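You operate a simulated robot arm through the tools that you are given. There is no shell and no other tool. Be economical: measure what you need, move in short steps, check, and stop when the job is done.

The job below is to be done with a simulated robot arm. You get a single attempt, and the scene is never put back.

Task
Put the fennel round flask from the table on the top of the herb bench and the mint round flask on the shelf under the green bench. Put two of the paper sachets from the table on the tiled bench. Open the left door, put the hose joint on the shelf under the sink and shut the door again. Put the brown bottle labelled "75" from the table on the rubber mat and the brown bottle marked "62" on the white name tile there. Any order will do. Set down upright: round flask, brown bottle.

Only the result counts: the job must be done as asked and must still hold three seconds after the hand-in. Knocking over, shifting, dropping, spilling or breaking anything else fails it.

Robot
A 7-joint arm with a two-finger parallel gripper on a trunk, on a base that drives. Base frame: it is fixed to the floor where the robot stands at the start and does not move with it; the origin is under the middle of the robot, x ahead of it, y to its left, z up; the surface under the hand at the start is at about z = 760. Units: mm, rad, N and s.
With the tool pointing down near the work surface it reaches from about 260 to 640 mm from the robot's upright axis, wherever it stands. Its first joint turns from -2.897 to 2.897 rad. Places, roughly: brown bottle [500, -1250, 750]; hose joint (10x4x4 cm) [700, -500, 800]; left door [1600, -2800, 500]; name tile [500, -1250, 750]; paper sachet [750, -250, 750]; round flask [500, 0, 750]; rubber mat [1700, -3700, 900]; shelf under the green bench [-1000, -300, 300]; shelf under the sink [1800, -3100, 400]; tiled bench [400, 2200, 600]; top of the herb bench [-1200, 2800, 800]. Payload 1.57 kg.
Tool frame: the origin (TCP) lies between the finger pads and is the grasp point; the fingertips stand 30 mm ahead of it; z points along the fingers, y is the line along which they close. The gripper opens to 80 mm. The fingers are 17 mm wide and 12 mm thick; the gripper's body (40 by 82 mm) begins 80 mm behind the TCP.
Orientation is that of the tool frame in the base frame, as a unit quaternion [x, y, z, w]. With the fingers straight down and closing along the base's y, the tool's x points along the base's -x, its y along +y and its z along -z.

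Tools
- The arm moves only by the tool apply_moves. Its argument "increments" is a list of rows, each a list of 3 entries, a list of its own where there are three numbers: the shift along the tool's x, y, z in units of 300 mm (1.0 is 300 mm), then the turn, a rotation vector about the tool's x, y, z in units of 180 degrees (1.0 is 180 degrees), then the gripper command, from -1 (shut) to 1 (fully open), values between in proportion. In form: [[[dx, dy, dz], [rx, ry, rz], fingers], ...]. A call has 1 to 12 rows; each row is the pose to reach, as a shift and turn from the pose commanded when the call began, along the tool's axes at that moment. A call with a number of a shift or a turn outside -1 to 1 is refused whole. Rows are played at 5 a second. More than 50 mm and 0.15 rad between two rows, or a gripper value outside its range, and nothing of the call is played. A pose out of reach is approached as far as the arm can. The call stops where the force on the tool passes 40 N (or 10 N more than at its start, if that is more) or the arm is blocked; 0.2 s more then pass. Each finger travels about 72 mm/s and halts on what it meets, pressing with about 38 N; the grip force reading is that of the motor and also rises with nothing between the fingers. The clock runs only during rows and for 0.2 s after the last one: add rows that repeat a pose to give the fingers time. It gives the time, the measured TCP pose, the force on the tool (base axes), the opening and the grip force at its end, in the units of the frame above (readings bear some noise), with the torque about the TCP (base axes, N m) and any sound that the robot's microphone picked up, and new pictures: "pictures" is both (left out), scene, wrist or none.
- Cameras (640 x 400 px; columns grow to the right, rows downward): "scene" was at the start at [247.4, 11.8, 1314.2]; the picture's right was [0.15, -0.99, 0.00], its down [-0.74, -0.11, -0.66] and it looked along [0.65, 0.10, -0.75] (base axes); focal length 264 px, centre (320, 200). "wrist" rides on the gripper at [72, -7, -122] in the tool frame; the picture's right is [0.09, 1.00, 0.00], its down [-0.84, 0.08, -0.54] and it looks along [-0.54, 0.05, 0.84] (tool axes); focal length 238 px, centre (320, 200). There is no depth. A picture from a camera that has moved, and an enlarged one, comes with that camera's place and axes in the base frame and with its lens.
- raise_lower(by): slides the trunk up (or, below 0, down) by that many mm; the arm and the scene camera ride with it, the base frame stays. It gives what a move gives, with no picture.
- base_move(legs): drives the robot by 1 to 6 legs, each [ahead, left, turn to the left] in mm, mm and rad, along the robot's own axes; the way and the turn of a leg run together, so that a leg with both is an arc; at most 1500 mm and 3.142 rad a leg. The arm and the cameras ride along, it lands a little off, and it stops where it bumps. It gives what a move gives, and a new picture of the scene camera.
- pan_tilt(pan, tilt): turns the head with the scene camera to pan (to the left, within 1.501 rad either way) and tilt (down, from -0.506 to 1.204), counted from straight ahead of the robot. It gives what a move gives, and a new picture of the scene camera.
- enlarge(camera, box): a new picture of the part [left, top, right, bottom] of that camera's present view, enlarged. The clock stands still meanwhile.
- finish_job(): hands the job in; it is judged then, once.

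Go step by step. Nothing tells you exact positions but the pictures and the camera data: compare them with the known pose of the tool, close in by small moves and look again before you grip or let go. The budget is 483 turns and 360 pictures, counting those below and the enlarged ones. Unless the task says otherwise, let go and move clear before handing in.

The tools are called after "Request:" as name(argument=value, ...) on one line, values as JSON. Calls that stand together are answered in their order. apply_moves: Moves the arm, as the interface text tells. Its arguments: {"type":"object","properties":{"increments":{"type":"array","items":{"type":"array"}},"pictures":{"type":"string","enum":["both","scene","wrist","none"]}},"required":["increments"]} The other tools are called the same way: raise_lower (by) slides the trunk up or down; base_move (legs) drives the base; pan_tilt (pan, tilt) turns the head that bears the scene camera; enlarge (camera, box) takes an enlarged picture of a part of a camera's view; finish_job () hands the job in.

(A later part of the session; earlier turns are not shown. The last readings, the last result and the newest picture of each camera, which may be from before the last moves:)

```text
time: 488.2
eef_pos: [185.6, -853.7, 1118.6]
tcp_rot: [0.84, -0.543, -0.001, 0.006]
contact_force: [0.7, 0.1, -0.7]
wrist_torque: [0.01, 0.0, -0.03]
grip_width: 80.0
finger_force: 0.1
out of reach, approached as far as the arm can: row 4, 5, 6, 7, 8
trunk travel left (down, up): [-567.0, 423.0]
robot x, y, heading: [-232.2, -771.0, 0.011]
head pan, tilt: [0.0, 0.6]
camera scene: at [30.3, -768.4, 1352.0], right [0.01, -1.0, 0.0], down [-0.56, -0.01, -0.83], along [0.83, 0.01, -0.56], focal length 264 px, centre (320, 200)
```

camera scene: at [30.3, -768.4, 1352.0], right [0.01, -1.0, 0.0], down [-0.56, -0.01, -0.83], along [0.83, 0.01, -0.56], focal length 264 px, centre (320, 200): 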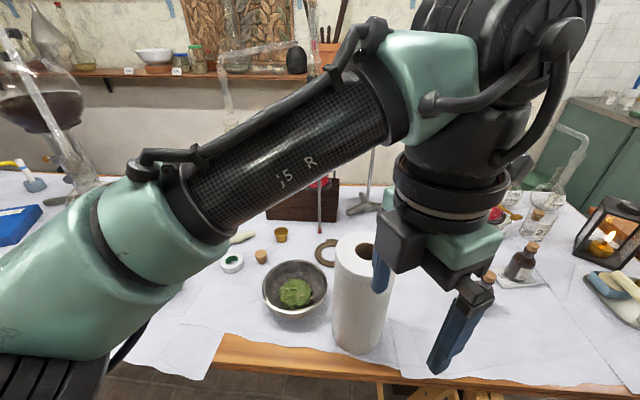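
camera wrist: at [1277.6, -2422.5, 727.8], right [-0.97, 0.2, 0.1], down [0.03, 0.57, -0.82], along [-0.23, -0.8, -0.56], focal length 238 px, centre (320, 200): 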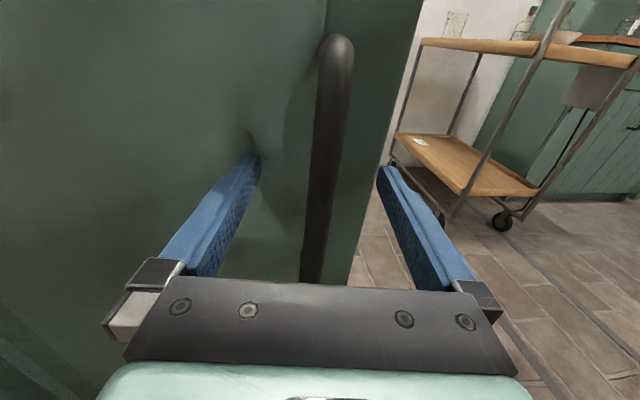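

Limit reached; use the opposite wrist angle instead (tool x at +114°). Rotate back 180° in free space.

Request:
apply_moves(increments=[[[0, 0, 0], [0, 0, -0.045], 1], [[0, 0, 0], [0, 0, -0.09], 1], [[0, 0, 0], [0, 0, -0.135], 1], [[0, 0, 0], [0, 0, -0.18], 1], [[0, 0, 0], [0, 0, -0.225], 1], [[0, 0, 0], [0, 0, -0.27], 1], [[0, 0, 0], [0, 0, -0.315], 1], [[0, 0, 0], [0, 0, -0.36], 1], [[0, 0, 0], [0, 0, -0.405], 1], [[0, 0, 0], [0, 0, -0.45], 1], [[0, 0, 0], [0, 0, -0.495], 1], [[0, 0, 0], [0, 0, -0.5], 1]], pictures="none")

Request:
apply_moves(increments=[[[0, 0, 0], [0, 0, -0.045], 1], [[0, 0, 0], [0, 0, -0.09], 1], [[0, 0, 0], [0, 0, -0.135], 1], [[0, 0, 0], [0, 0, -0.18], 1], [[0, 0, 0], [0, 0, -0.225], 1], [[0, 0, 0], [0, 0, -0.27], 1], [[0, 0, 0], [0, 0, -0.315], 1], [[0, 0, 0], [0, 0, -0.36], 1], [[0, 0, 0], [0, 0, -0.405], 1], [[0, 0, 0], [0, 0, -0.45], 1], [[0, 0, 0], [0, 0, -0.495], 1], [[0, 0, 0], [0, 0, -0.5], 1]], pictures="scene")

```text
time: 490.8
eef_pos: [180.8, -859.0, 1116.2]
tcp_rot: [0.978, 0.21, -0.005, 0.004]
contact_force: [0.5, 0.5, -0.4]
wrist_torque: [0.0, -0.02, 0.0]
grip_width: 80.0
finger_force: 0.1
trunk travel left (down, up): [-567.0, 423.0]
robot x, y, heading: [-228.3, -771.6, 0.017]
head pan, tilt: [0.0, 0.6]
```

```text
time: 493.4
eef_pos: [181.0, -858.0, 1117.5]
tcp_rot: [0.543, 0.84, -0.007, -0.002]
contact_force: [-0.6, 1.1, 0.8]
wrist_torque: [0.03, 0.03, 0.02]
grip_width: 80.0
finger_force: 0.3
trunk travel left (down, up): [-567.0, 423.0]
robot x, y, heading: [-229.0, -771.2, 0.012]
head pan, tilt: [0.0, 0.6]
camera scene: at [30.5, -768.8, 1352.0], right [0.01, -1.0, 0.0], down [-0.56, -0.01, -0.83], along [0.82, 0.01, -0.56], focal length 264 px, centre (320, 200)
```

scene: 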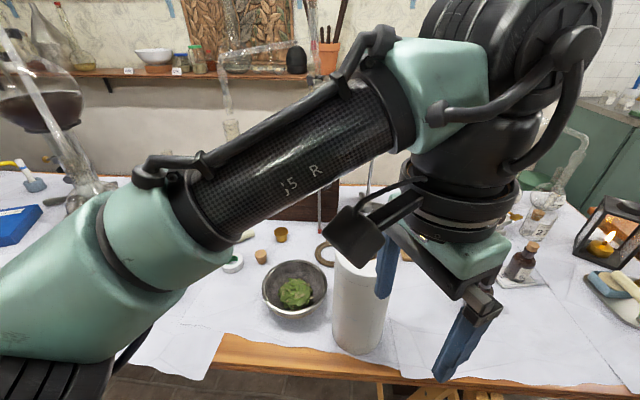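

Request:
base_move(legs=[[350, 30, 0]])

Request:
apply_moves(increments=[[[0.1, -0.1, 0], [0, 0, 0], 1], [[0.2, -0.2, 0], [0, 0, 0], 1], [[0.3, -0.2, 0], [0, 0, 0], 1], [[0.42, -0.2, 0], [0, 0, 0], 1], [[0.54, -0.2, 0], [0, 0, 0], 1], [[0.66, -0.2, 0.05], [0, 0, 0], 1], [[0.66, -0.2, 0.05], [0, 0, 0], 1]], pictures="both")

```text
time: 495.6
eef_pos: [523.1, -822.6, 1116.9]
tcp_rot: [0.544, 0.839, -0.008, -0.002]
contact_force: [0.5, 0.6, -0.3]
wrist_torque: [-0.03, 0.02, 0.03]
grip_width: 80.5
finger_force: 0.1
trunk travel left (down, up): [-567.0, 423.0]
robot x, y, heading: [115.7, -734.2, 0.014]
head pan, tilt: [0.0, 0.6]
camera scene: at [372.9, -733.7, 1351.9], right [0.01, -1.0, 0.0], down [-0.57, -0.01, -0.82], along [0.82, 0.01, -0.57], focal length 264 px, centre (320, 200)
```

scene: 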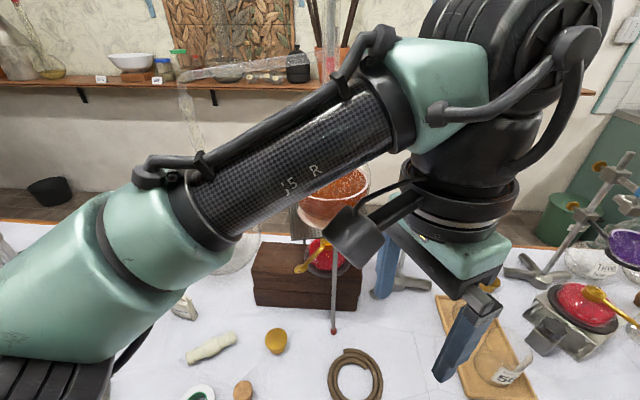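

```text
time: 497.2
eef_pos: [391.8, -666.0, 1101.0]
tcp_rot: [0.544, 0.839, -0.008, -0.001]
contact_force: [0.5, 0.5, 0.0]
wrist_torque: [-0.01, 0.0, 0.01]
grip_width: 79.8
finger_force: 0.0
trunk travel left (down, up): [-567.0, 423.0]
robot x, y, heading: [112.5, -737.9, 0.016]
head pan, tilt: [0.0, 0.6]
camera scene: at [372.7, -734.1, 1351.9], right [0.01, -1.0, 0.0], down [-0.57, -0.01, -0.82], along [0.82, 0.01, -0.57], focal length 264 px, centre (320, 200)
camera wrist: at [356.7, -601.3, 1225.5], right [0.87, 0.49, -0.01], down [0.42, -0.73, 0.55], along [0.26, -0.48, -0.84], focal length 238 px, centre (320, 200)
```

scene: 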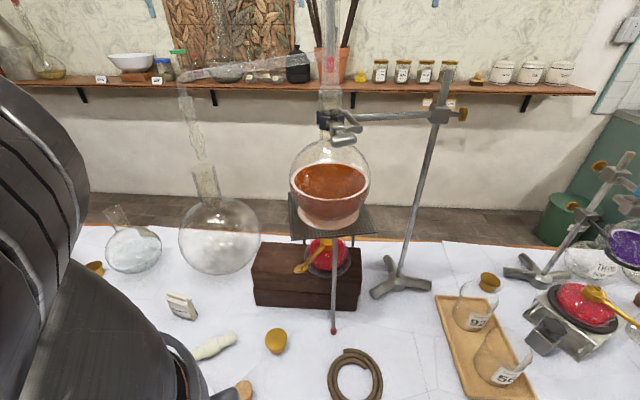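
wrist: 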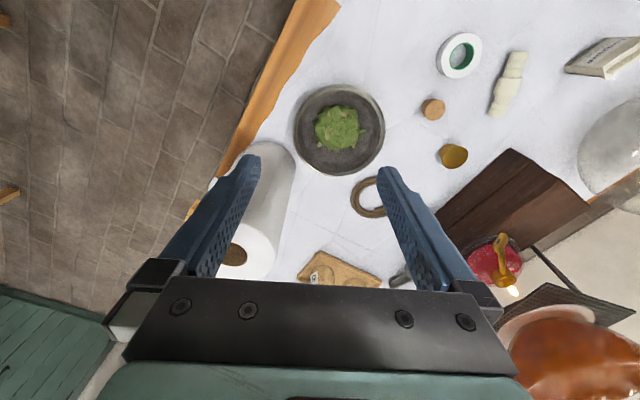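

Request:
apply_moves(increments=[[[0.015, 0.15, 0], [0, 0, -0.01], 1], [[0.03, 0.3, 0.03], [0, 0, -0.02], 1], [[0.05, 0.45, 0.06], [0, 0, -0.032], 1], [[0.07, 0.6, 0.1], [0, 0, -0.032], 1], [[0.09, 0.75, 0.15], [0, 0, -0.032], 1], [[0.1, 0.88, 0.24], [0, 0, -0.032], 1], [[0.1, 0.88, 0.38], [0, 0, -0.032], 1], [[0.1, 0.88, 0.5], [0, 0, -0.032], 1], [[0.1, 0.88, 0.5], [0, 0, -0.032], 1]], pictures="both")

```text
time: 499.2
eef_pos: [612.0, -536.8, 947.6]
tcp_rot: [0.501, 0.866, -0.007, -0.002]
contact_force: [-0.3, -0.1, -0.3]
wrist_torque: [0.01, 0.03, 0.03]
grip_width: 80.0
finger_force: 0.1
trunk travel left (down, up): [-567.0, 423.0]
robot x, y, heading: [114.0, -738.6, 0.011]
head pan, tilt: [0.0, 0.6]
camera scene: at [372.3, -733.7, 1352.0], right [0.01, -1.0, 0.0], down [-0.56, -0.01, -0.83], along [0.83, 0.01, -0.56], focal length 264 px, centre (320, 200)
camera wrist: at [571.1, -475.5, 1071.1], right [0.82, 0.58, -0.01], down [0.49, -0.68, 0.54], along [0.3, -0.45, -0.84], focal length 238 px, centre (320, 200)
```

scene: 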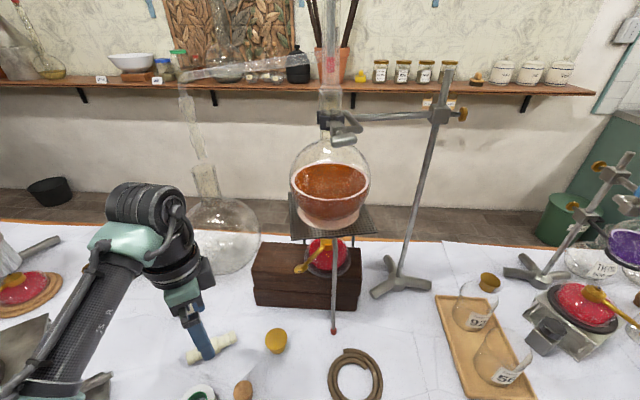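
wrist: 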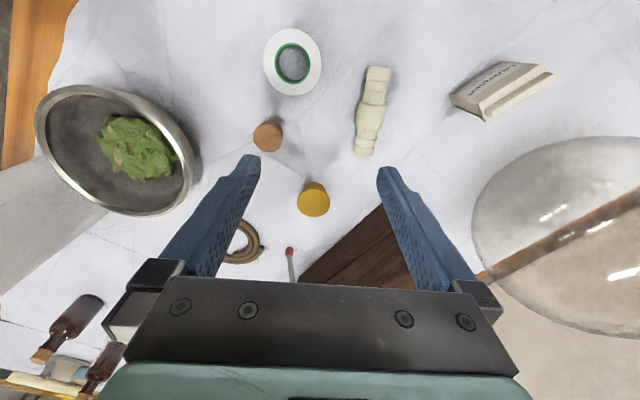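

The forearm passes near the jack, so move the base slightly back/right to straighten the arm before descending.

Request:
base_move(legs=[[-32, -55, -0.01]])

Request:
apply_moves(increments=[[[0.06, 0.12, 0], [0, 0, 0], 1], [[0.1, 0.24, 0], [0, 0, 0], 1], [[0.123, 0.36, 0], [0, 0, 0], 1], [[0.123, 0.36, 0], [0, 0, 0], 1]], pictures="both")

```text
time: 500.2
eef_pos: [581.5, -596.4, 947.5]
tcp_rot: [0.505, 0.863, -0.007, -0.002]
contact_force: [-0.8, -1.1, 0.5]
wrist_torque: [0.05, 0.02, 0.02]
grip_width: 80.3
finger_force: 0.2
trunk travel left (down, up): [-567.0, 423.0]
robot x, y, heading: [81.9, -793.5, 0.003]
head pan, tilt: [0.0, 0.6]
camera scene: at [340.4, -793.0, 1352.1], right [0.0, -1.0, 0.0], down [-0.56, 0.0, -0.83], along [0.83, 0.0, -0.56], focal length 264 px, centre (320, 200)
```

scene: 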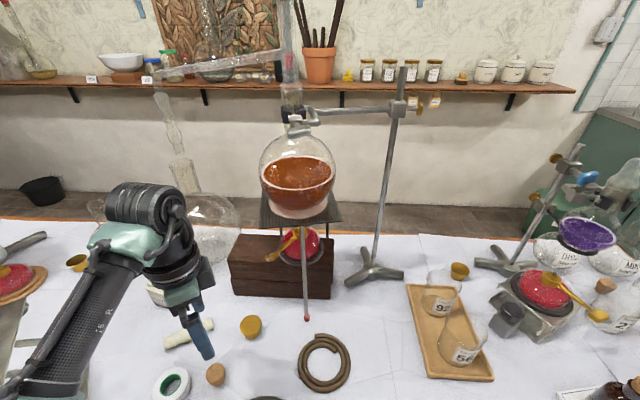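

```text
time: 501.2
eef_pos: [660.3, -511.8, 946.3]
tcp_rot: [0.506, 0.863, -0.006, -0.001]
contact_force: [0.1, 1.3, 0.3]
wrist_torque: [0.02, -0.02, 0.01]
grip_width: 80.0
finger_force: 0.1
trunk travel left (down, up): [-567.0, 423.0]
robot x, y, heading: [83.3, -794.2, 0.004]
head pan, tilt: [0.0, 0.6]
camera scene: at [340.5, -792.0, 1352.0], right [0.0, -1.0, 0.0], down [-0.56, 0.0, -0.83], along [0.83, 0.0, -0.56], focal length 264 px, centre (320, 200)
camera wrist: at [619.4, -449.9, 1068.6], right [0.82, 0.57, -0.01], down [0.48, -0.69, 0.55], along [0.3, -0.46, -0.84], focal length 238 px, centre (320, 200)
```

scene: 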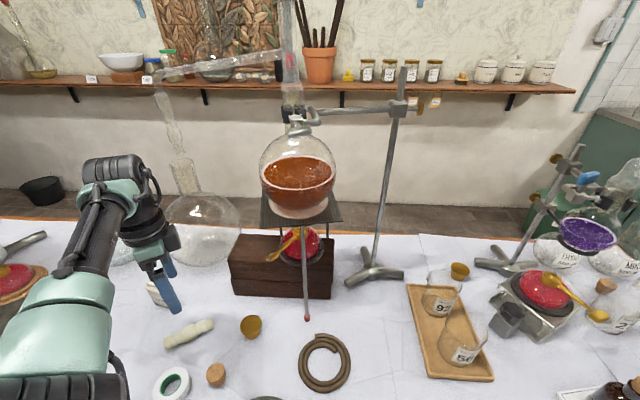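
wrist: 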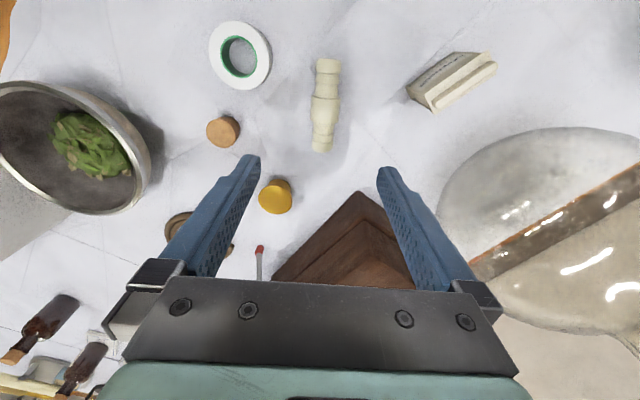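

Joint centred. Descend to TCP z≈794 (tips just above the table).

Request:
apply_moves(increments=[[[0.028, 0.004, 0.13], [0, 0, -0.013], 1], [[0.028, 0.004, 0.26], [0, 0, -0.013], 1], [[0.028, 0.004, 0.38], [0, 0, -0.013], 1], [[0.028, 0.004, 0.46], [0, 0, -0.013], 1], [[0.028, 0.004, 0.5], [0, 0, -0.013], 1], [[0.028, 0.004, 0.5], [0, 0, -0.013], 1]], pictures="both")

```text
time: 502.6
eef_pos: [646.1, -513.4, 803.3]
tcp_rot: [0.487, 0.873, -0.006, -0.002]
contact_force: [-0.9, 0.1, 0.4]
wrist_torque: [-0.01, -0.02, -0.01]
grip_width: 80.1
finger_force: 0.1
out of reach, approached as far as the arm can: row 4, 5, 6
trunk travel left (down, up): [-567.0, 423.0]
robot x, y, heading: [83.5, -794.9, 0.003]
head pan, tilt: [0.0, 0.6]
camera scene: at [340.8, -792.1, 1352.0], right [0.0, -1.0, 0.0], down [-0.56, 0.0, -0.83], along [0.83, 0.0, -0.56], focal length 264 px, centre (320, 200)
camera wrist: at [603.4, -454.2, 926.6], right [0.8, 0.6, -0.01], down [0.51, -0.67, 0.54], along [0.32, -0.44, -0.84], focal length 238 px, centre (320, 200)
```

scene: 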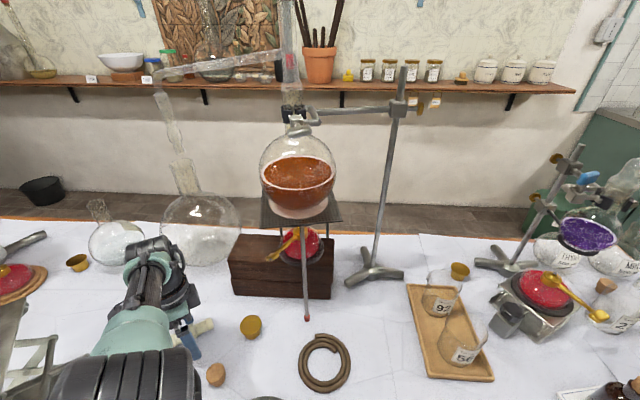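
wrist: 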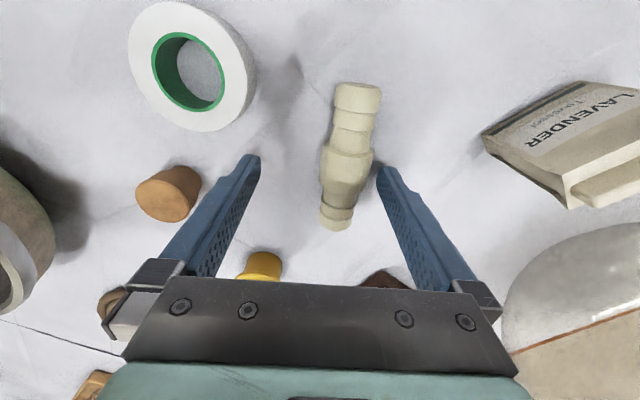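

Slightly out of reach; nudge the base forward 12 mm / left 9 mm to centre the joint.

Request:
base_move(legs=[[14, 10, 0]])

Request:
apply_moves(increments=[[[0, 0, 0], [0, 0, 0], 1], [[0, 0, 0], [0, 0, 0], 1]], pictures="wrist")

```text
time: 503.4
eef_pos: [660.2, -503.5, 803.5]
tcp_rot: [0.487, 0.874, -0.007, -0.002]
contact_force: [-0.3, 0.7, -0.4]
wrist_torque: [-0.01, 0.03, -0.02]
grip_width: 80.2
finger_force: 0.2
trunk travel left (down, up): [-567.0, 423.0]
robot x, y, heading: [96.1, -782.7, 0.004]
head pan, tilt: [0.0, 0.6]
camera scene: at [355.3, -781.8, 1351.8], right [0.0, -1.0, 0.0], down [-0.57, 0.0, -0.82], along [0.82, 0.0, -0.57], focal length 264 px, centre (320, 200)
```

scene: 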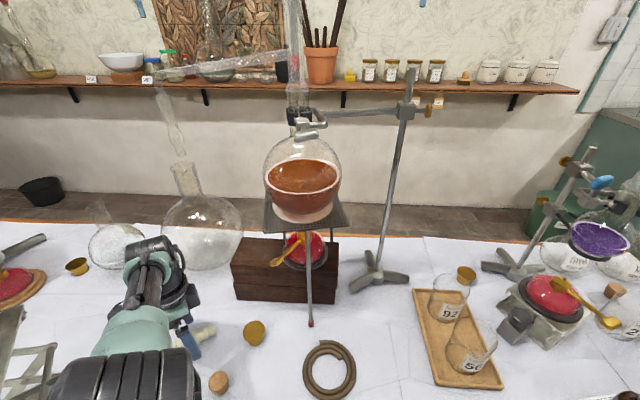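

```text
time: 504.0
eef_pos: [660.1, -503.4, 803.3]
tcp_rot: [0.487, 0.874, -0.007, -0.002]
contact_force: [0.3, 0.0, -0.1]
wrist_torque: [0.0, 0.02, 0.01]
grip_width: 80.1
finger_force: 0.1
trunk travel left (down, up): [-567.0, 423.0]
robot x, y, heading: [98.6, -785.7, 0.002]
head pan, tilt: [0.0, 0.6]
camera wrist: at [617.2, -444.2, 926.9], right [0.8, 0.6, -0.01], down [0.51, -0.67, 0.54], along [0.32, -0.44, -0.84], focal length 238 px, centre (320, 200)
```

wrist: 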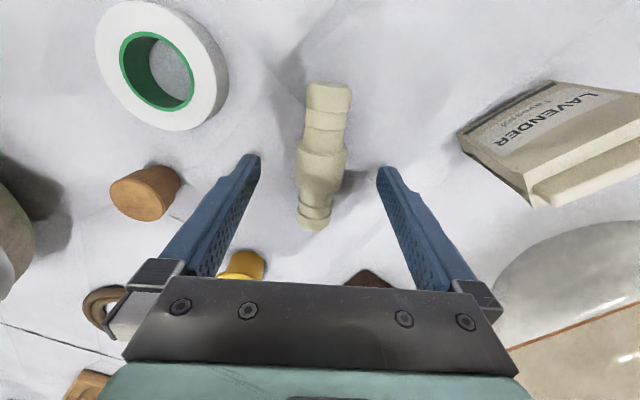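

Request:
raise_lower(by=-9)

Request:
apply_moves(increments=[[[0, 0, 0], [0, 0, 0], -1], [[0, 0, 0], [0, 0, 0], -1], [[0, 0, 0], [0, 0, 0], -1], [[0, 0, 0], [0, 0, 0], -1]], pictures="wrist")

```text
time: 504.6
eef_pos: [660.6, -504.0, 794.4]
tcp_rot: [0.487, 0.873, -0.006, -0.002]
contact_force: [1.6, 0.3, -0.1]
wrist_torque: [0.0, 0.0, 0.02]
grip_width: 79.9
finger_force: 0.1
trunk travel left (down, up): [-558.0, 432.0]
robot x, y, heading: [96.0, -784.2, 0.007]
head pan, tilt: [0.0, 0.6]
```

```text
time: 505.6
eef_pos: [659.5, -503.1, 793.8]
tcp_rot: [0.487, 0.873, -0.007, -0.001]
contact_force: [-0.2, -0.5, 0.4]
wrist_torque: [-0.04, 0.01, -0.02]
grip_width: 29.9
finger_force: 38.0
trunk travel left (down, up): [-558.0, 432.0]
robot x, y, heading: [97.1, -782.4, 0.002]
head pan, tilt: [0.0, 0.6]
camera wrist: at [617.2, -444.2, 918.0], right [0.8, 0.6, -0.01], down [0.51, -0.67, 0.54], along [0.32, -0.44, -0.84], focal length 238 px, centre (320, 200)
```

wrist: 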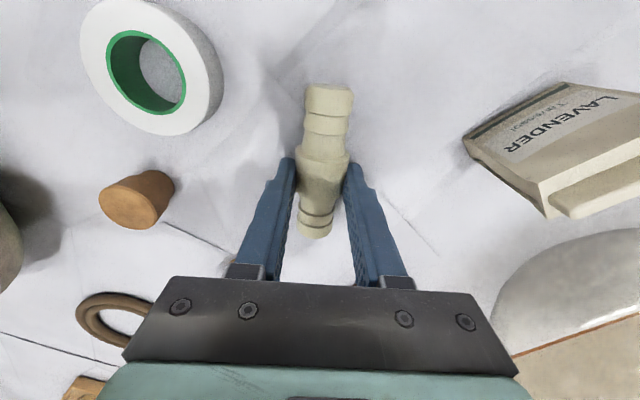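

Gripped. Lift with the trunk, back away, and test arm posture.

Request:
raise_lower(by=170)

Request:
apply_moves(increments=[[[-0.08, -0.1, -0.03], [0, 0, 0], -1], [[-0.16, -0.2, -0.06], [0, 0, 0], -1], [[-0.2, -0.34, -0.1], [0, 0, 0], -1], [[-0.24, -0.48, -0.14], [0, 0, 0], -1], [[-0.24, -0.48, -0.14], [0, 0, 0], -1]], pictures="scene")

```text
time: 507.5
eef_pos: [660.7, -503.7, 963.9]
tcp_rot: [0.487, 0.873, -0.006, -0.002]
contact_force: [0.4, 0.2, -0.4]
wrist_torque: [0.01, 0.0, -0.02]
grip_width: 30.0
finger_force: 37.8
trunk travel left (down, up): [-728.0, 262.0]
robot x, y, heading: [97.4, -782.5, 0.002]
head pan, tilt: [0.0, 0.6]
```

```text
time: 508.7
eef_pos: [700.9, -590.1, 973.9]
tcp_rot: [0.487, 0.874, -0.007, -0.002]
contact_force: [0.3, 0.4, -0.4]
wrist_torque: [-0.02, 0.02, 0.01]
grip_width: 30.1
finger_force: 38.0
out of reach, approached as far as the arm can: row 1, 2, 3, 4, 5
trunk travel left (down, up): [-728.0, 262.0]
robot x, y, heading: [97.6, -781.8, 0.011]
head pan, tilt: [0.0, 0.6]
camera scene: at [354.5, -781.7, 1513.0], right [0.0, -1.0, 0.0], down [-0.56, 0.0, -0.83], along [0.83, 0.0, -0.56], focal length 264 px, centre (320, 200)
```

scene: 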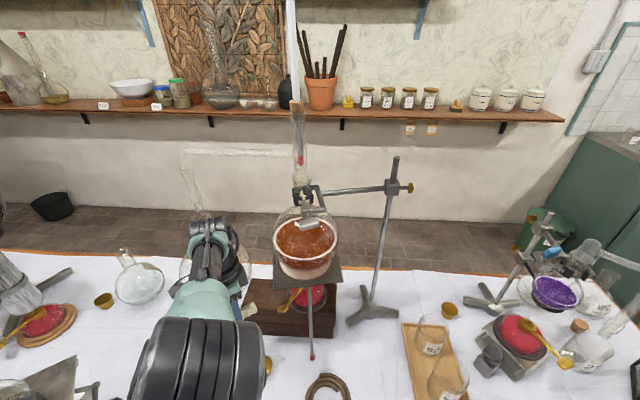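

Back out over the table and undo the arm posture with the needed wrist roll.

Request:
base_move(legs=[[-430, 0, 0]])

Request:
apply_moves(increments=[[[0, 0, 0], [0, 0, 0.045], -1], [[0, 0, 0], [0, 0, 0.09], -1], [[0, 0, 0], [0, 0, 0.135], -1], [[0, 0, 0], [0, 0, 0.18], -1], [[0, 0, 0], [0, 0, 0.225], -1], [[0, 0, 0], [0, 0, 0.27], -1], [[0, 0, 0], [0, 0, 0.315], -1], [[0, 0, 0], [0, 0, 0.36], -1], [[0, 0, 0], [0, 0, 0.405], -1], [[0, 0, 0], [0, 0, 0.45], -1], [[0, 0, 0], [0, 0, 0.495], -1], [[0, 0, 0], [0, 0, 0.5], -1]], pictures="scene")

```text
time: 511.3
eef_pos: [274.8, -591.5, 975.0]
tcp_rot: [0.486, 0.874, -0.008, -0.002]
contact_force: [0.3, 0.5, 0.0]
wrist_torque: [0.0, -0.04, 0.03]
grip_width: 29.9
finger_force: 38.4
trunk travel left (down, up): [-728.0, 262.0]
robot x, y, heading: [-333.6, -789.8, 0.007]
head pan, tilt: [0.0, 0.6]
camera scene: at [-70.9, -783.8, 1513.0], right [0.01, -1.0, 0.0], down [-0.56, 0.0, -0.83], along [0.83, 0.01, -0.56], focal length 264 px, centre (320, 200)
```

scene: 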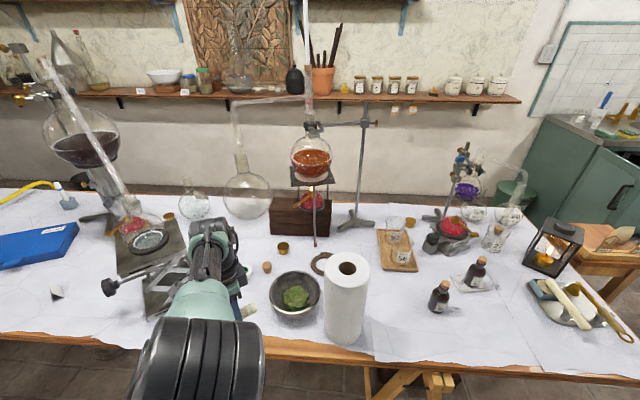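

```text
time: 513.9
eef_pos: [274.5, -590.2, 973.5]
tcp_rot: [0.962, 0.273, -0.006, 0.004]
contact_force: [-0.5, 0.0, -0.8]
wrist_torque: [-0.01, 0.02, -0.02]
grip_width: 30.1
finger_force: 37.9
trunk travel left (down, up): [-728.0, 262.0]
robot x, y, heading: [-329.4, -786.0, 0.004]
head pan, tilt: [0.0, 0.6]
camera scene: at [-70.6, -783.8, 1513.0], right [0.01, -1.0, 0.0], down [-0.56, 0.0, -0.83], along [0.83, 0.01, -0.56], focal length 264 px, centre (320, 200)
```

scene: 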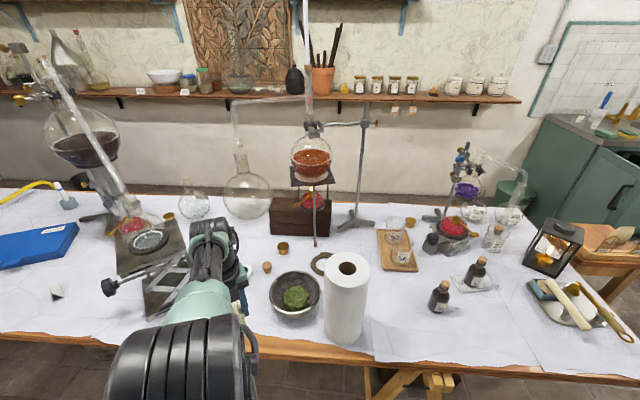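

Request:
apply_moves(increments=[[[-0.12, -0.03, -0.05], [0, 0, 0.02], -1], [[-0.24, -0.06, -0.1], [0, 0, 0.045], -1], [[-0.36, -0.09, -0.15], [0, 0, 0.08], -1], [[-0.48, -0.12, -0.2], [0, 0, 0.11], -1], [[-0.48, -0.12, -0.2], [0, 0, 0.145], -1], [[-0.48, -0.12, -0.2], [0, 0, 0.17], -1], [[-0.48, -0.12, -0.2], [0, 0, 0.17], -1]], pictures="scene")

```text
time: 515.5
eef_pos: [309.8, -747.8, 978.2]
tcp_rot: [0.997, 0.068, -0.004, -0.032]
contact_force: [0.3, -0.1, -0.5]
wrist_torque: [-0.07, 0.0, -0.01]
grip_width: 30.0
finger_force: 38.2
out of reach, approached as far as the arm can: row 1, 2, 3, 4, 5, 6, 7
trunk travel left (down, up): [-728.0, 262.0]
robot x, y, heading: [-327.8, -781.8, 0.003]
head pan, tilt: [0.0, 0.6]
camera scene: at [-70.5, -783.6, 1512.9], right [0.01, -1.0, 0.0], down [-0.57, 0.0, -0.82], along [0.82, 0.01, -0.57], focal length 264 px, centre (320, 200)
```

scene: 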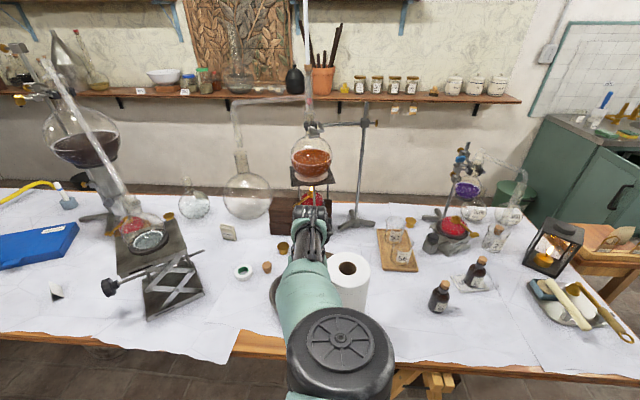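

Request:
base_move(legs=[[-130, 0, 0], [0, 60, 0]])

Request:
raise_lower(by=-150)

Request:
apply_moves(increments=[[[0, 0, -0.1], [0, 0, 0.04], -1], [[0, 0, -0.2], [0, 0, 0.08], -1], [[0, 0, -0.3], [0, 0, 0.12], -1], [[0, 0, -0.4], [0, 0, 0.12], -1], [[0, 0, -0.4], [0, 0, 0.12], -1]], pictures="scene")

```text
time: 517.3
eef_pos: [178.7, -688.6, 978.9]
tcp_rot: [0.997, 0.068, -0.004, -0.031]
contact_force: [0.1, -0.3, -0.5]
wrist_torque: [-0.04, -0.04, 0.04]
grip_width: 30.1
finger_force: 38.7
trunk travel left (down, up): [-728.0, 262.0]
robot x, y, heading: [-461.2, -729.1, 0.007]
head pan, tilt: [0.0, 0.6]
camera scene: at [-201.5, -723.5, 1513.1], right [0.01, -1.0, 0.0], down [-0.56, 0.0, -0.83], along [0.83, 0.0, -0.56], focal length 264 px, centre (320, 200)
```

scene: 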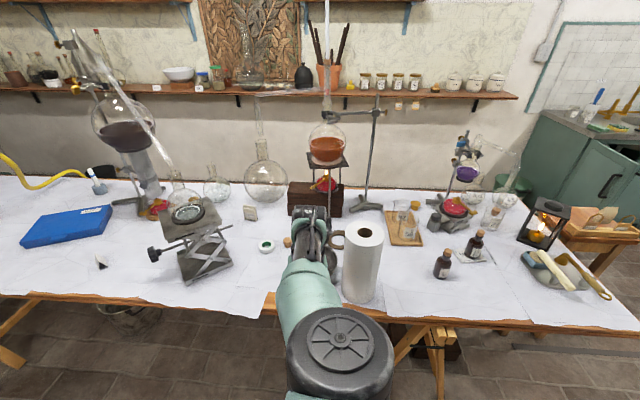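

```text
time: 519.1
eef_pos: [179.7, -689.4, 829.8]
tcp_rot: [0.997, 0.068, -0.005, -0.032]
contact_force: [-0.9, -0.3, -0.1]
wrist_torque: [0.01, -0.01, 0.0]
grip_width: 29.8
finger_force: 38.4
trunk travel left (down, up): [-578.0, 412.0]
robot x, y, heading: [-456.7, -726.7, 0.013]
head pan, tilt: [0.0, 0.6]
```

```text
time: 520.3
eef_pos: [182.9, -708.7, 937.7]
tcp_rot: [0.994, -0.099, -0.014, -0.037]
contact_force: [0.6, 0.0, -1.0]
wrist_torque: [0.03, 0.02, -0.02]
grip_width: 30.0
finger_force: 38.5
out of reach, approached as far as the arm can: row 1, 2, 3, 4, 5
trunk travel left (down, up): [-578.0, 412.0]
robot x, y, heading: [-460.1, -726.7, 0.005]
head pan, tilt: [0.0, 0.6]
camera scene: at [-200.1, -727.1, 1362.8], right [0.01, -1.0, 0.0], down [-0.57, 0.0, -0.82], along [0.82, 0.01, -0.57], focal length 264 px, centre (320, 200)
```

scene: 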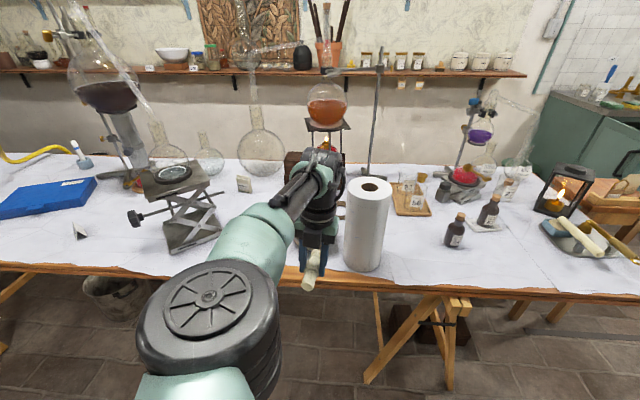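

Request:
apply_moves(increments=[[[-0.12, 0, -0.08], [0, 0, 0], -1], [[-0.24, 0, -0.16], [0, 0, 0], -1], [[-0.36, 0, -0.24], [0, 0, 0], -1], [[-0.45, 0, -0.32], [0, 0, 0], -1], [[-0.45, 0, -0.32], [0, 0, 0], -1]], pictures="scene")

```text
time: 521.5
eef_pos: [49.9, -680.5, 1034.6]
tcp_rot: [0.992, -0.121, -0.011, -0.031]
contact_force: [0.0, 0.3, 0.1]
wrist_torque: [0.0, 0.01, 0.01]
grip_width: 29.7
finger_force: 38.8
trunk travel left (down, up): [-578.0, 412.0]
robot x, y, heading: [-460.1, -728.0, 0.005]
head pan, tilt: [0.0, 0.6]
camera scene: at [-200.6, -724.8, 1362.9], right [0.01, -1.0, 0.0], down [-0.57, 0.0, -0.82], along [0.82, 0.01, -0.57], focal length 264 px, centre (320, 200)
```

scene: 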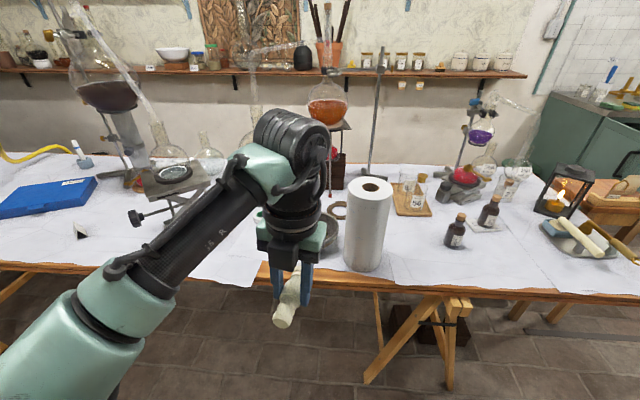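

Posture is normal again. Pitch the tool to horizontal so the joint becomes vertical.

Request:
apply_moves(increments=[[[0, 0, 0], [0, 0, -0.04], -1], [[0, 0, 0], [0, 0, -0.077], -1]], pictures="none")

Request:
apply_moves(increments=[[[0.06, 0, 0], [0, 0.045, 0], -1], [[0.12, 0, 0], [0, 0.09, 0], -1], [[0.18, 0, 0], [0, 0.135, 0], -1], [[0.24, 0, 0], [0, 0.18, 0], -1], [[0.24, 0, 0], [0, 0.225, 0], -1], [[0.24, 0, 0], [0, 0.27, 0], -1], [[0.24, 0, 0], [0, 0.315, 0], -1], [[0.24, 0, 0], [0, 0.36, 0], -1], [[0.24, 0, 0], [0, 0.405, 0], -1], [[0.24, 0, 0], [0, 0.45, 0], -1], [[0.24, 0, 0], [0, 0.495, 0], -1], [[0.24, 0, 0], [0, 0.5, 0], -1]], pictures="wrist")

```text
time: 522.1
eef_pos: [49.8, -682.1, 1034.9]
tcp_rot: [1.0, 0.001, -0.007, -0.031]
contact_force: [-0.4, 0.5, 0.4]
wrist_torque: [0.05, 0.03, -0.04]
grip_width: 30.2
finger_force: 37.7
trunk travel left (down, up): [-578.0, 412.0]
robot x, y, heading: [-458.4, -724.3, 0.005]
head pan, tilt: [0.0, 0.6]
```

```text
time: 524.7
eef_pos: [120.4, -682.0, 1031.4]
tcp_rot: [0.711, -0.022, 0.702, -0.022]
contact_force: [0.3, -1.2, -0.1]
wrist_torque: [0.0, 0.03, 0.0]
grip_width: 29.9
finger_force: 38.2
trunk travel left (down, up): [-578.0, 412.0]
robot x, y, heading: [-458.9, -725.6, 0.007]
head pan, tilt: [0.0, 0.6]
camera wrist: at [-1.1, -678.7, 1107.2], right [0.0, -1.0, 0.03], down [-0.55, -0.03, -0.83], along [0.83, -0.02, -0.55], focal length 238 px, centre (320, 200)
```

wrist: 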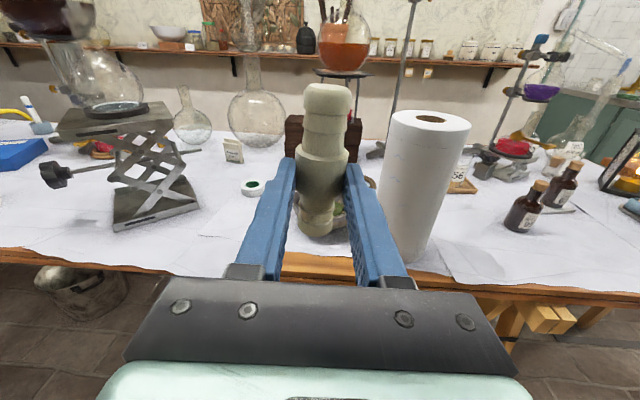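

Request:
apply_moves(increments=[[[0, 0, 0], [0, 0.004, -0.0198], -1], [[0, 0, 0], [0, 0.004, -0.0198], -1]], pictures="none")

Request:
base_move(legs=[[0, 0, -1.57], [1100, 0, 0], [830, 0, 0]])

```text
time: 525.3
eef_pos: [121.7, -681.8, 1031.2]
tcp_rot: [0.707, 0.0, 0.707, 0.001]
contact_force: [0.1, 0.1, -0.7]
wrist_torque: [0.02, 0.0, -0.01]
grip_width: 30.0
finger_force: 37.9
trunk travel left (down, up): [-578.0, 412.0]
robot x, y, heading: [-457.4, -725.9, 0.005]
head pan, tilt: [0.0, 0.6]
```

```text
time: 538.7
eef_pos: [-244.0, -3236.1, 1031.8]
tcp_rot: [0.518, -0.481, 0.517, 0.481]
contact_force: [-0.1, 0.2, -0.6]
wrist_torque: [-0.01, 0.01, -0.02]
grip_width: 30.1
finger_force: 38.0
trunk travel left (down, up): [-578.0, 412.0]
robot x, y, heading: [-332.2, -2659.8, -1.485]
head pan, tilt: [0.0, 0.6]
camera scene: at [-309.9, -2918.8, 1362.9], right [-1.0, -0.08, 0.0], down [-0.05, 0.56, -0.82], along [0.07, -0.82, -0.57], focal length 264 px, centre (320, 200)
```

scene: 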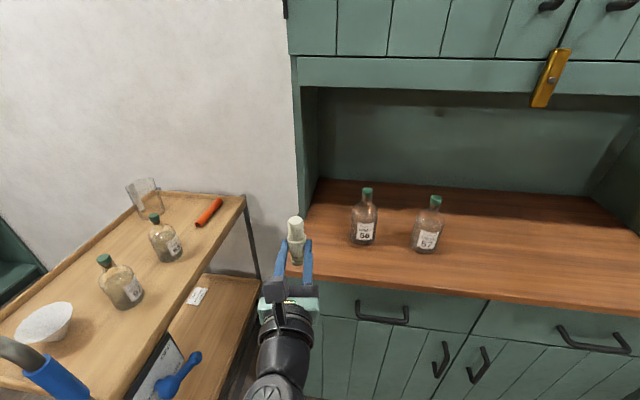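

Request:
base_move(legs=[[-60, 0, 0], [0, 0, 1.487], [1120, 0, 0], [0, -330, 0]])

Request:
raise_lower(by=-400)

Request:
pan_tilt(pan=0.15, tilt=0.5)

```text
time: 550.5
eef_pos: [1357.0, -2852.9, 1032.8]
tcp_rot: [0.707, 0.008, 0.707, -0.008]
contact_force: [-0.1, 0.6, -0.7]
wrist_torque: [-0.05, 0.0, 0.05]
grip_width: 30.0
finger_force: 37.8
trunk travel left (down, up): [-578.0, 412.0]
robot x, y, heading: [779.9, -2911.7, 0.031]
head pan, tilt: [0.0, 0.6]
camera scene: at [1036.8, -2903.7, 1363.0], right [0.03, -1.0, 0.0], down [-0.56, -0.02, -0.83], along [0.82, 0.02, -0.56], focal length 264 px, centre (320, 200)
```

scene: 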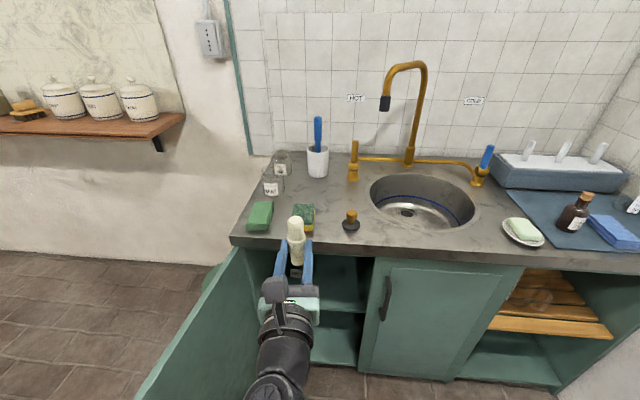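

```text
time: 554.3
eef_pos: [1357.9, -2851.8, 636.0]
tcp_rot: [0.709, 0.01, 0.705, -0.005]
contact_force: [-0.2, -0.4, 0.4]
wrist_torque: [0.01, 0.02, 0.03]
grip_width: 30.3
finger_force: 38.1
trunk travel left (down, up): [-178.0, 812.0]
robot x, y, heading: [777.1, -2911.3, 0.031]
head pan, tilt: [0.0, 0.6]
```

```text
time: 555.0
eef_pos: [1356.8, -2852.6, 637.1]
tcp_rot: [0.708, 0.009, 0.706, -0.006]
contact_force: [0.2, 0.1, -0.9]
wrist_torque: [0.04, 0.0, 0.0]
grip_width: 30.3
finger_force: 37.7
trunk travel left (down, up): [-178.0, 812.0]
robot x, y, heading: [777.0, -2909.5, 0.035]
head pan, tilt: [0.15, 0.499]
camera scene: at [1038.4, -2887.6, 977.3], right [0.18, -0.98, 0.0], down [-0.47, -0.09, -0.88], along [0.86, 0.15, -0.48], focal length 264 px, centre (320, 200)
```

scene: 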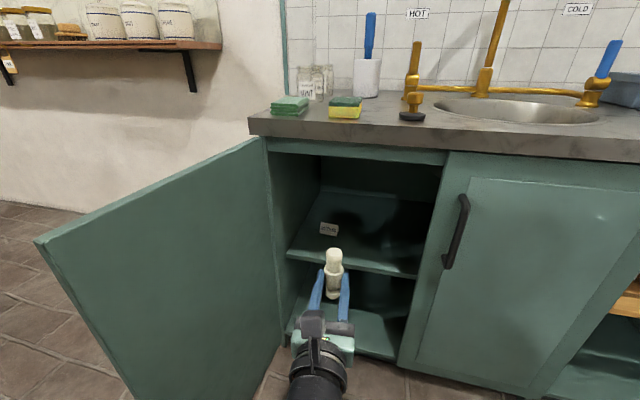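

Request:
enlarge(camera="scene", box=[250, 140, 450, 370])

```text
1.74 times, centred on (350, 255) of scene
camera zoom: at [1038.4, -2887.6, 977.3], right [0.18, -0.98, 0.0], down [-0.47, -0.09, -0.88], along [0.86, 0.15, -0.48], focal length 459 px, centre (268, 104)
```

zoom: 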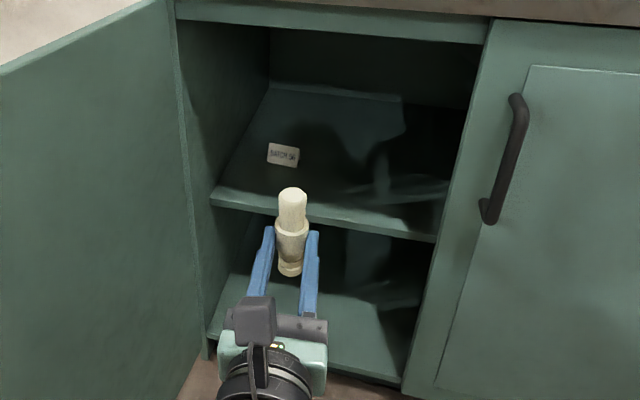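

The mid shelf (z≈475) is free at front-left (a small card lies further back). I'll approach with heading ≈+0.38 so the elbow clears the open door.

Request:
base_move(legs=[[85, 0, 0], [0, -330, 0], [0, 0, 0.345]])

Request:
apply_moves(increments=[[[0, 0, 0], [0, 0, 0], -1]], pictures="wrist")

```text
time: 558.9
eef_pos: [1405.7, -2987.2, 627.1]
tcp_rot: [0.7, 0.129, 0.691, -0.126]
contact_force: [0.0, 0.2, -0.3]
wrist_torque: [0.02, 0.01, 0.0]
grip_width: 29.9
finger_force: 37.7
trunk travel left (down, up): [-178.0, 812.0]
robot x, y, heading: [871.3, -3233.8, 0.365]
head pan, tilt: [0.15, 0.499]
camera scene: at [1121.4, -3126.3, 970.3], right [0.49, -0.87, 0.0], down [-0.43, -0.24, -0.87], along [0.76, 0.43, -0.49], focal length 264 px, centre (320, 200)
```

scene: 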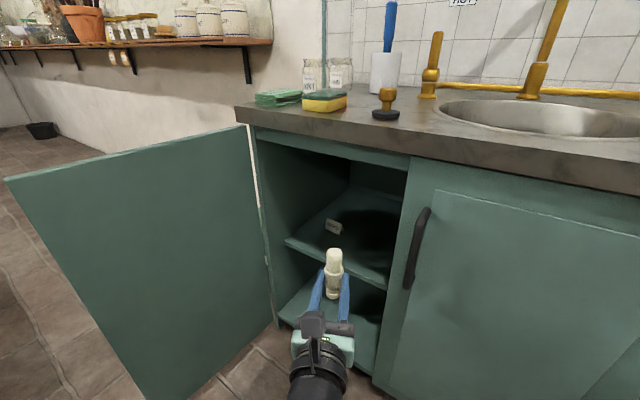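

```text
time: 559.3
eef_pos: [1405.6, -2988.5, 626.1]
tcp_rot: [0.701, 0.126, 0.691, -0.125]
contact_force: [-0.2, -0.5, -1.6]
wrist_torque: [0.04, 0.05, -0.01]
grip_width: 30.1
finger_force: 38.0
trunk travel left (down, up): [-178.0, 812.0]
robot x, y, heading: [875.8, -3236.5, 0.365]
head pan, tilt: [0.15, 0.499]
camera wrist: at [1290.2, -3024.0, 701.7], right [0.35, -0.93, 0.09], down [-0.49, -0.27, -0.83], along [0.8, 0.25, -0.55], focal length 238 px, centre (320, 200)
```

wrist: 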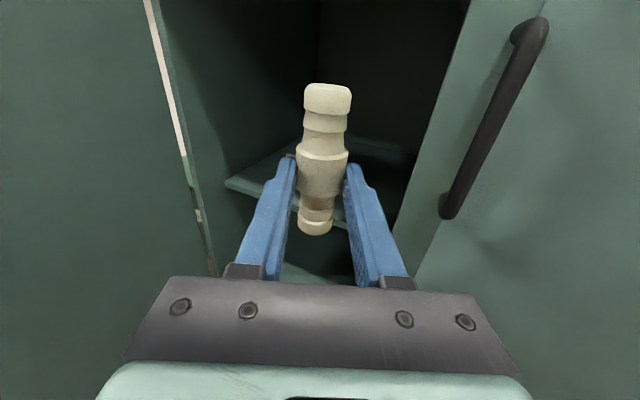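

Request:
base_move(legs=[[170, 0, 0]])

Request:
apply_moves(increments=[[[-0.08, 0, 0.03], [0, 0, 0], -1], [[-0.08, 0, 0.03], [0, 0, 0], -1]], pictures="wrist")

```text
time: 560.8
eef_pos: [1557.1, -2931.0, 633.8]
tcp_rot: [0.696, 0.127, 0.696, -0.126]
contact_force: [0.6, 0.0, -0.7]
wrist_torque: [-0.02, 0.01, 0.0]
grip_width: 30.1
finger_force: 37.7
trunk travel left (down, up): [-178.0, 812.0]
robot x, y, heading: [1031.7, -3177.5, 0.364]
head pan, tilt: [0.15, 0.499]
camera scene: at [1267.7, -3070.8, 972.1], right [0.49, -0.87, 0.0], down [-0.42, -0.24, -0.88], along [0.76, 0.43, -0.48], focal length 264 px, centre (320, 200)
```

scene: 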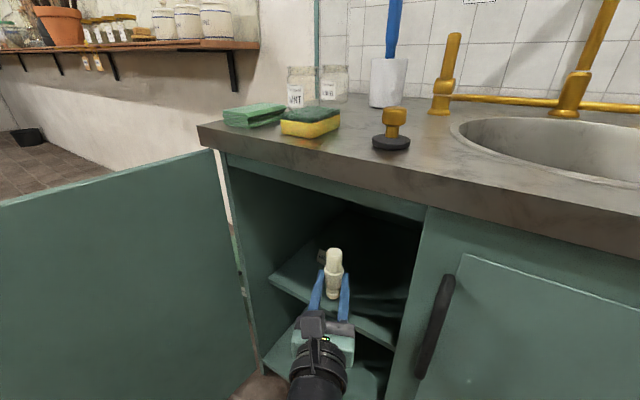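

```text
time: 561.4
eef_pos: [1565.6, -2926.3, 609.5]
tcp_rot: [0.696, 0.126, 0.696, -0.126]
contact_force: [0.2, -0.7, -0.1]
wrist_torque: [0.01, 0.0, 0.0]
grip_width: 30.4
finger_force: 37.8
trunk travel left (down, up): [-178.0, 812.0]
robot x, y, heading: [1030.4, -3174.7, 0.364]
head pan, tilt: [0.15, 0.499]
camera wrist: at [1448.0, -2962.9, 682.3], right [0.35, -0.93, 0.09], down [-0.48, -0.26, -0.84], along [0.8, 0.25, -0.54], focal length 238 px, centre (320, 200)
```

wrist: 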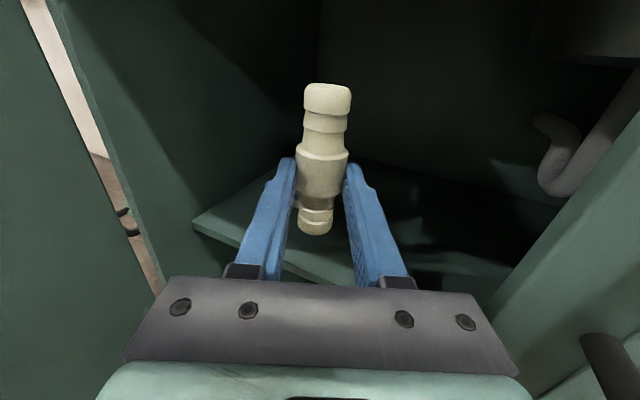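

Shelf corner triangulates to (1683, -2669, z≈405), so the joint must go in to x≈1755. Drive 160 ahead, then lower.

Request:
base_move(legs=[[160, 0, 0]])

Request:
raise_lower(by=-90)

Request:
apply_moves(increments=[[[0, 0, 0.07], [0, 0, 0], -1], [[0, 0, 0.13], [0, 0, 0], -1], [[0, 0, 0.13], [0, 0, 0], -1]], pictures="both")

```text
time: 562.8
eef_pos: [1715.5, -2870.0, 608.2]
tcp_rot: [0.696, 0.126, 0.696, -0.124]
contact_force: [-0.4, -0.1, -0.5]
wrist_torque: [0.0, 0.0, -0.01]
grip_width: 30.0
finger_force: 38.1
trunk travel left (down, up): [-178.0, 812.0]
robot x, y, heading: [1181.4, -3118.1, 0.359]
head pan, tilt: [0.15, 0.499]
camera scene: at [1418.2, -3013.4, 972.1], right [0.49, -0.87, 0.0], down [-0.42, -0.24, -0.88], along [0.76, 0.43, -0.48], focal length 264 px, centre (320, 200)
```

scene: 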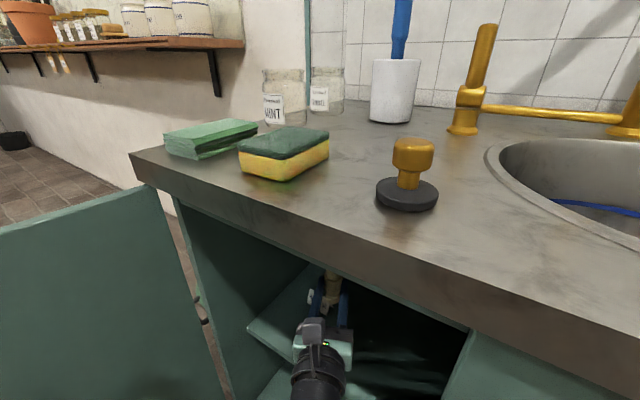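

```text
time: 564.0
eef_pos: [1714.5, -2868.6, 518.9]
tcp_rot: [0.696, 0.127, 0.695, -0.125]
contact_force: [-0.3, -0.4, 0.6]
wrist_torque: [-0.01, 0.01, 0.02]
grip_width: 30.1
finger_force: 38.7
trunk travel left (down, up): [-88.0, 902.0]
robot x, y, heading: [1178.9, -3117.1, 0.364]
head pan, tilt: [0.15, 0.499]
```

```text
time: 564.8
eef_pos: [1752.0, -2854.7, 516.8]
tcp_rot: [0.696, 0.126, 0.696, -0.125]
contact_force: [0.2, 0.2, 1.0]
wrist_torque: [0.04, -0.02, 0.02]
grip_width: 30.0
finger_force: 38.5
trunk travel left (down, up): [-88.0, 902.0]
robot x, y, heading: [1176.9, -3124.5, 0.364]
head pan, tilt: [0.15, 0.499]
camera scene: at [1418.3, -3013.4, 882.1], right [0.49, -0.87, 0.0], down [-0.42, -0.24, -0.88], along [0.76, 0.43, -0.48], focal length 264 px, centre (320, 200)
camera wrist: at [1635.1, -2891.6, 591.2], right [0.35, -0.93, 0.09], down [-0.48, -0.26, -0.84], along [0.8, 0.25, -0.54], focal length 238 px, centre (320, 200)
```

scene: 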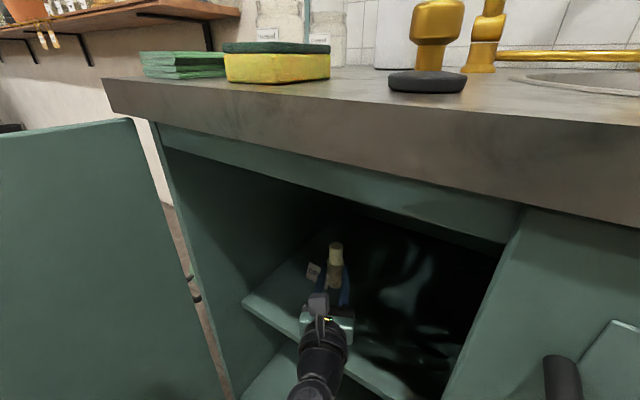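
wrist: 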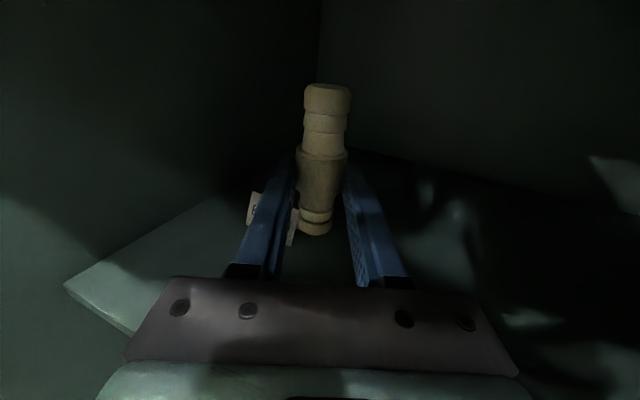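

Position is good. Lower in steps until contact.

Request:
raise_lower(by=-50)

Request:
apply_moves(increments=[[[-0.012, 0, 0], [0, 0, 0], -1], [[-0.024, 0, 0], [0, 0, 0], -1], [[-0.036, 0, 0], [0, 0, 0], -1], [[-0.036, 0, 0], [0, 0, 0], -1]], pictures="none")

```text
time: 565.8
eef_pos: [1751.3, -2854.8, 467.6]
tcp_rot: [0.696, 0.126, 0.696, -0.126]
contact_force: [-0.6, -0.4, -0.1]
wrist_torque: [-0.01, 0.02, 0.01]
grip_width: 29.8
finger_force: 38.0
trunk travel left (down, up): [-38.0, 952.0]
robot x, y, heading: [1179.7, -3118.4, 0.359]
head pan, tilt: [0.15, 0.499]
```

```text
time: 566.8
eef_pos: [1752.6, -2856.8, 455.3]
tcp_rot: [0.696, 0.127, 0.695, -0.125]
contact_force: [0.7, -0.2, 0.0]
wrist_torque: [-0.04, -0.02, 0.02]
grip_width: 30.1
finger_force: 37.8
trunk travel left (down, up): [-38.0, 952.0]
robot x, y, heading: [1178.4, -3119.1, 0.366]
head pan, tilt: [0.15, 0.499]
```

Request:
apply_moves(increments=[[[-0.01, 0, 0], [0, 0, 0], -1], [[-0.02, 0, 0], [0, 0, 0], -1], [[-0.03, 0, 0], [0, 0, 0], -1], [[-0.04, 0, 0], [0, 0, 0], -1], [[-0.05, 0, 0], [0, 0, 0], -1], [[-0.05, 0, 0], [0, 0, 0], -1]], pictures="wrist")

```text
time: 568.2
eef_pos: [1752.8, -2855.2, 445.5]
tcp_rot: [0.692, 0.125, 0.699, -0.127]
contact_force: [-2.4, 0.5, 25.7]
wrist_torque: [0.14, -0.36, 0.05]
grip_width: 30.1
finger_force: 37.8
trunk travel left (down, up): [-38.0, 952.0]
robot x, y, heading: [1181.5, -3116.4, 0.362]
head pan, tilt: [0.15, 0.499]
camera wrist: at [1634.9, -2891.7, 519.4], right [0.35, -0.93, 0.09], down [-0.47, -0.26, -0.84], along [0.81, 0.25, -0.53], focal length 238 px, centre (320, 200)
```

wrist: 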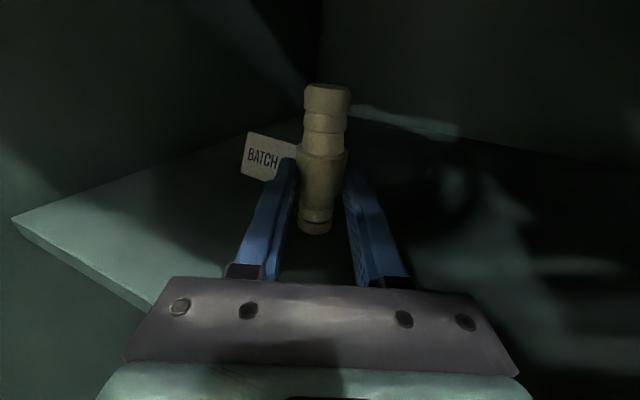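

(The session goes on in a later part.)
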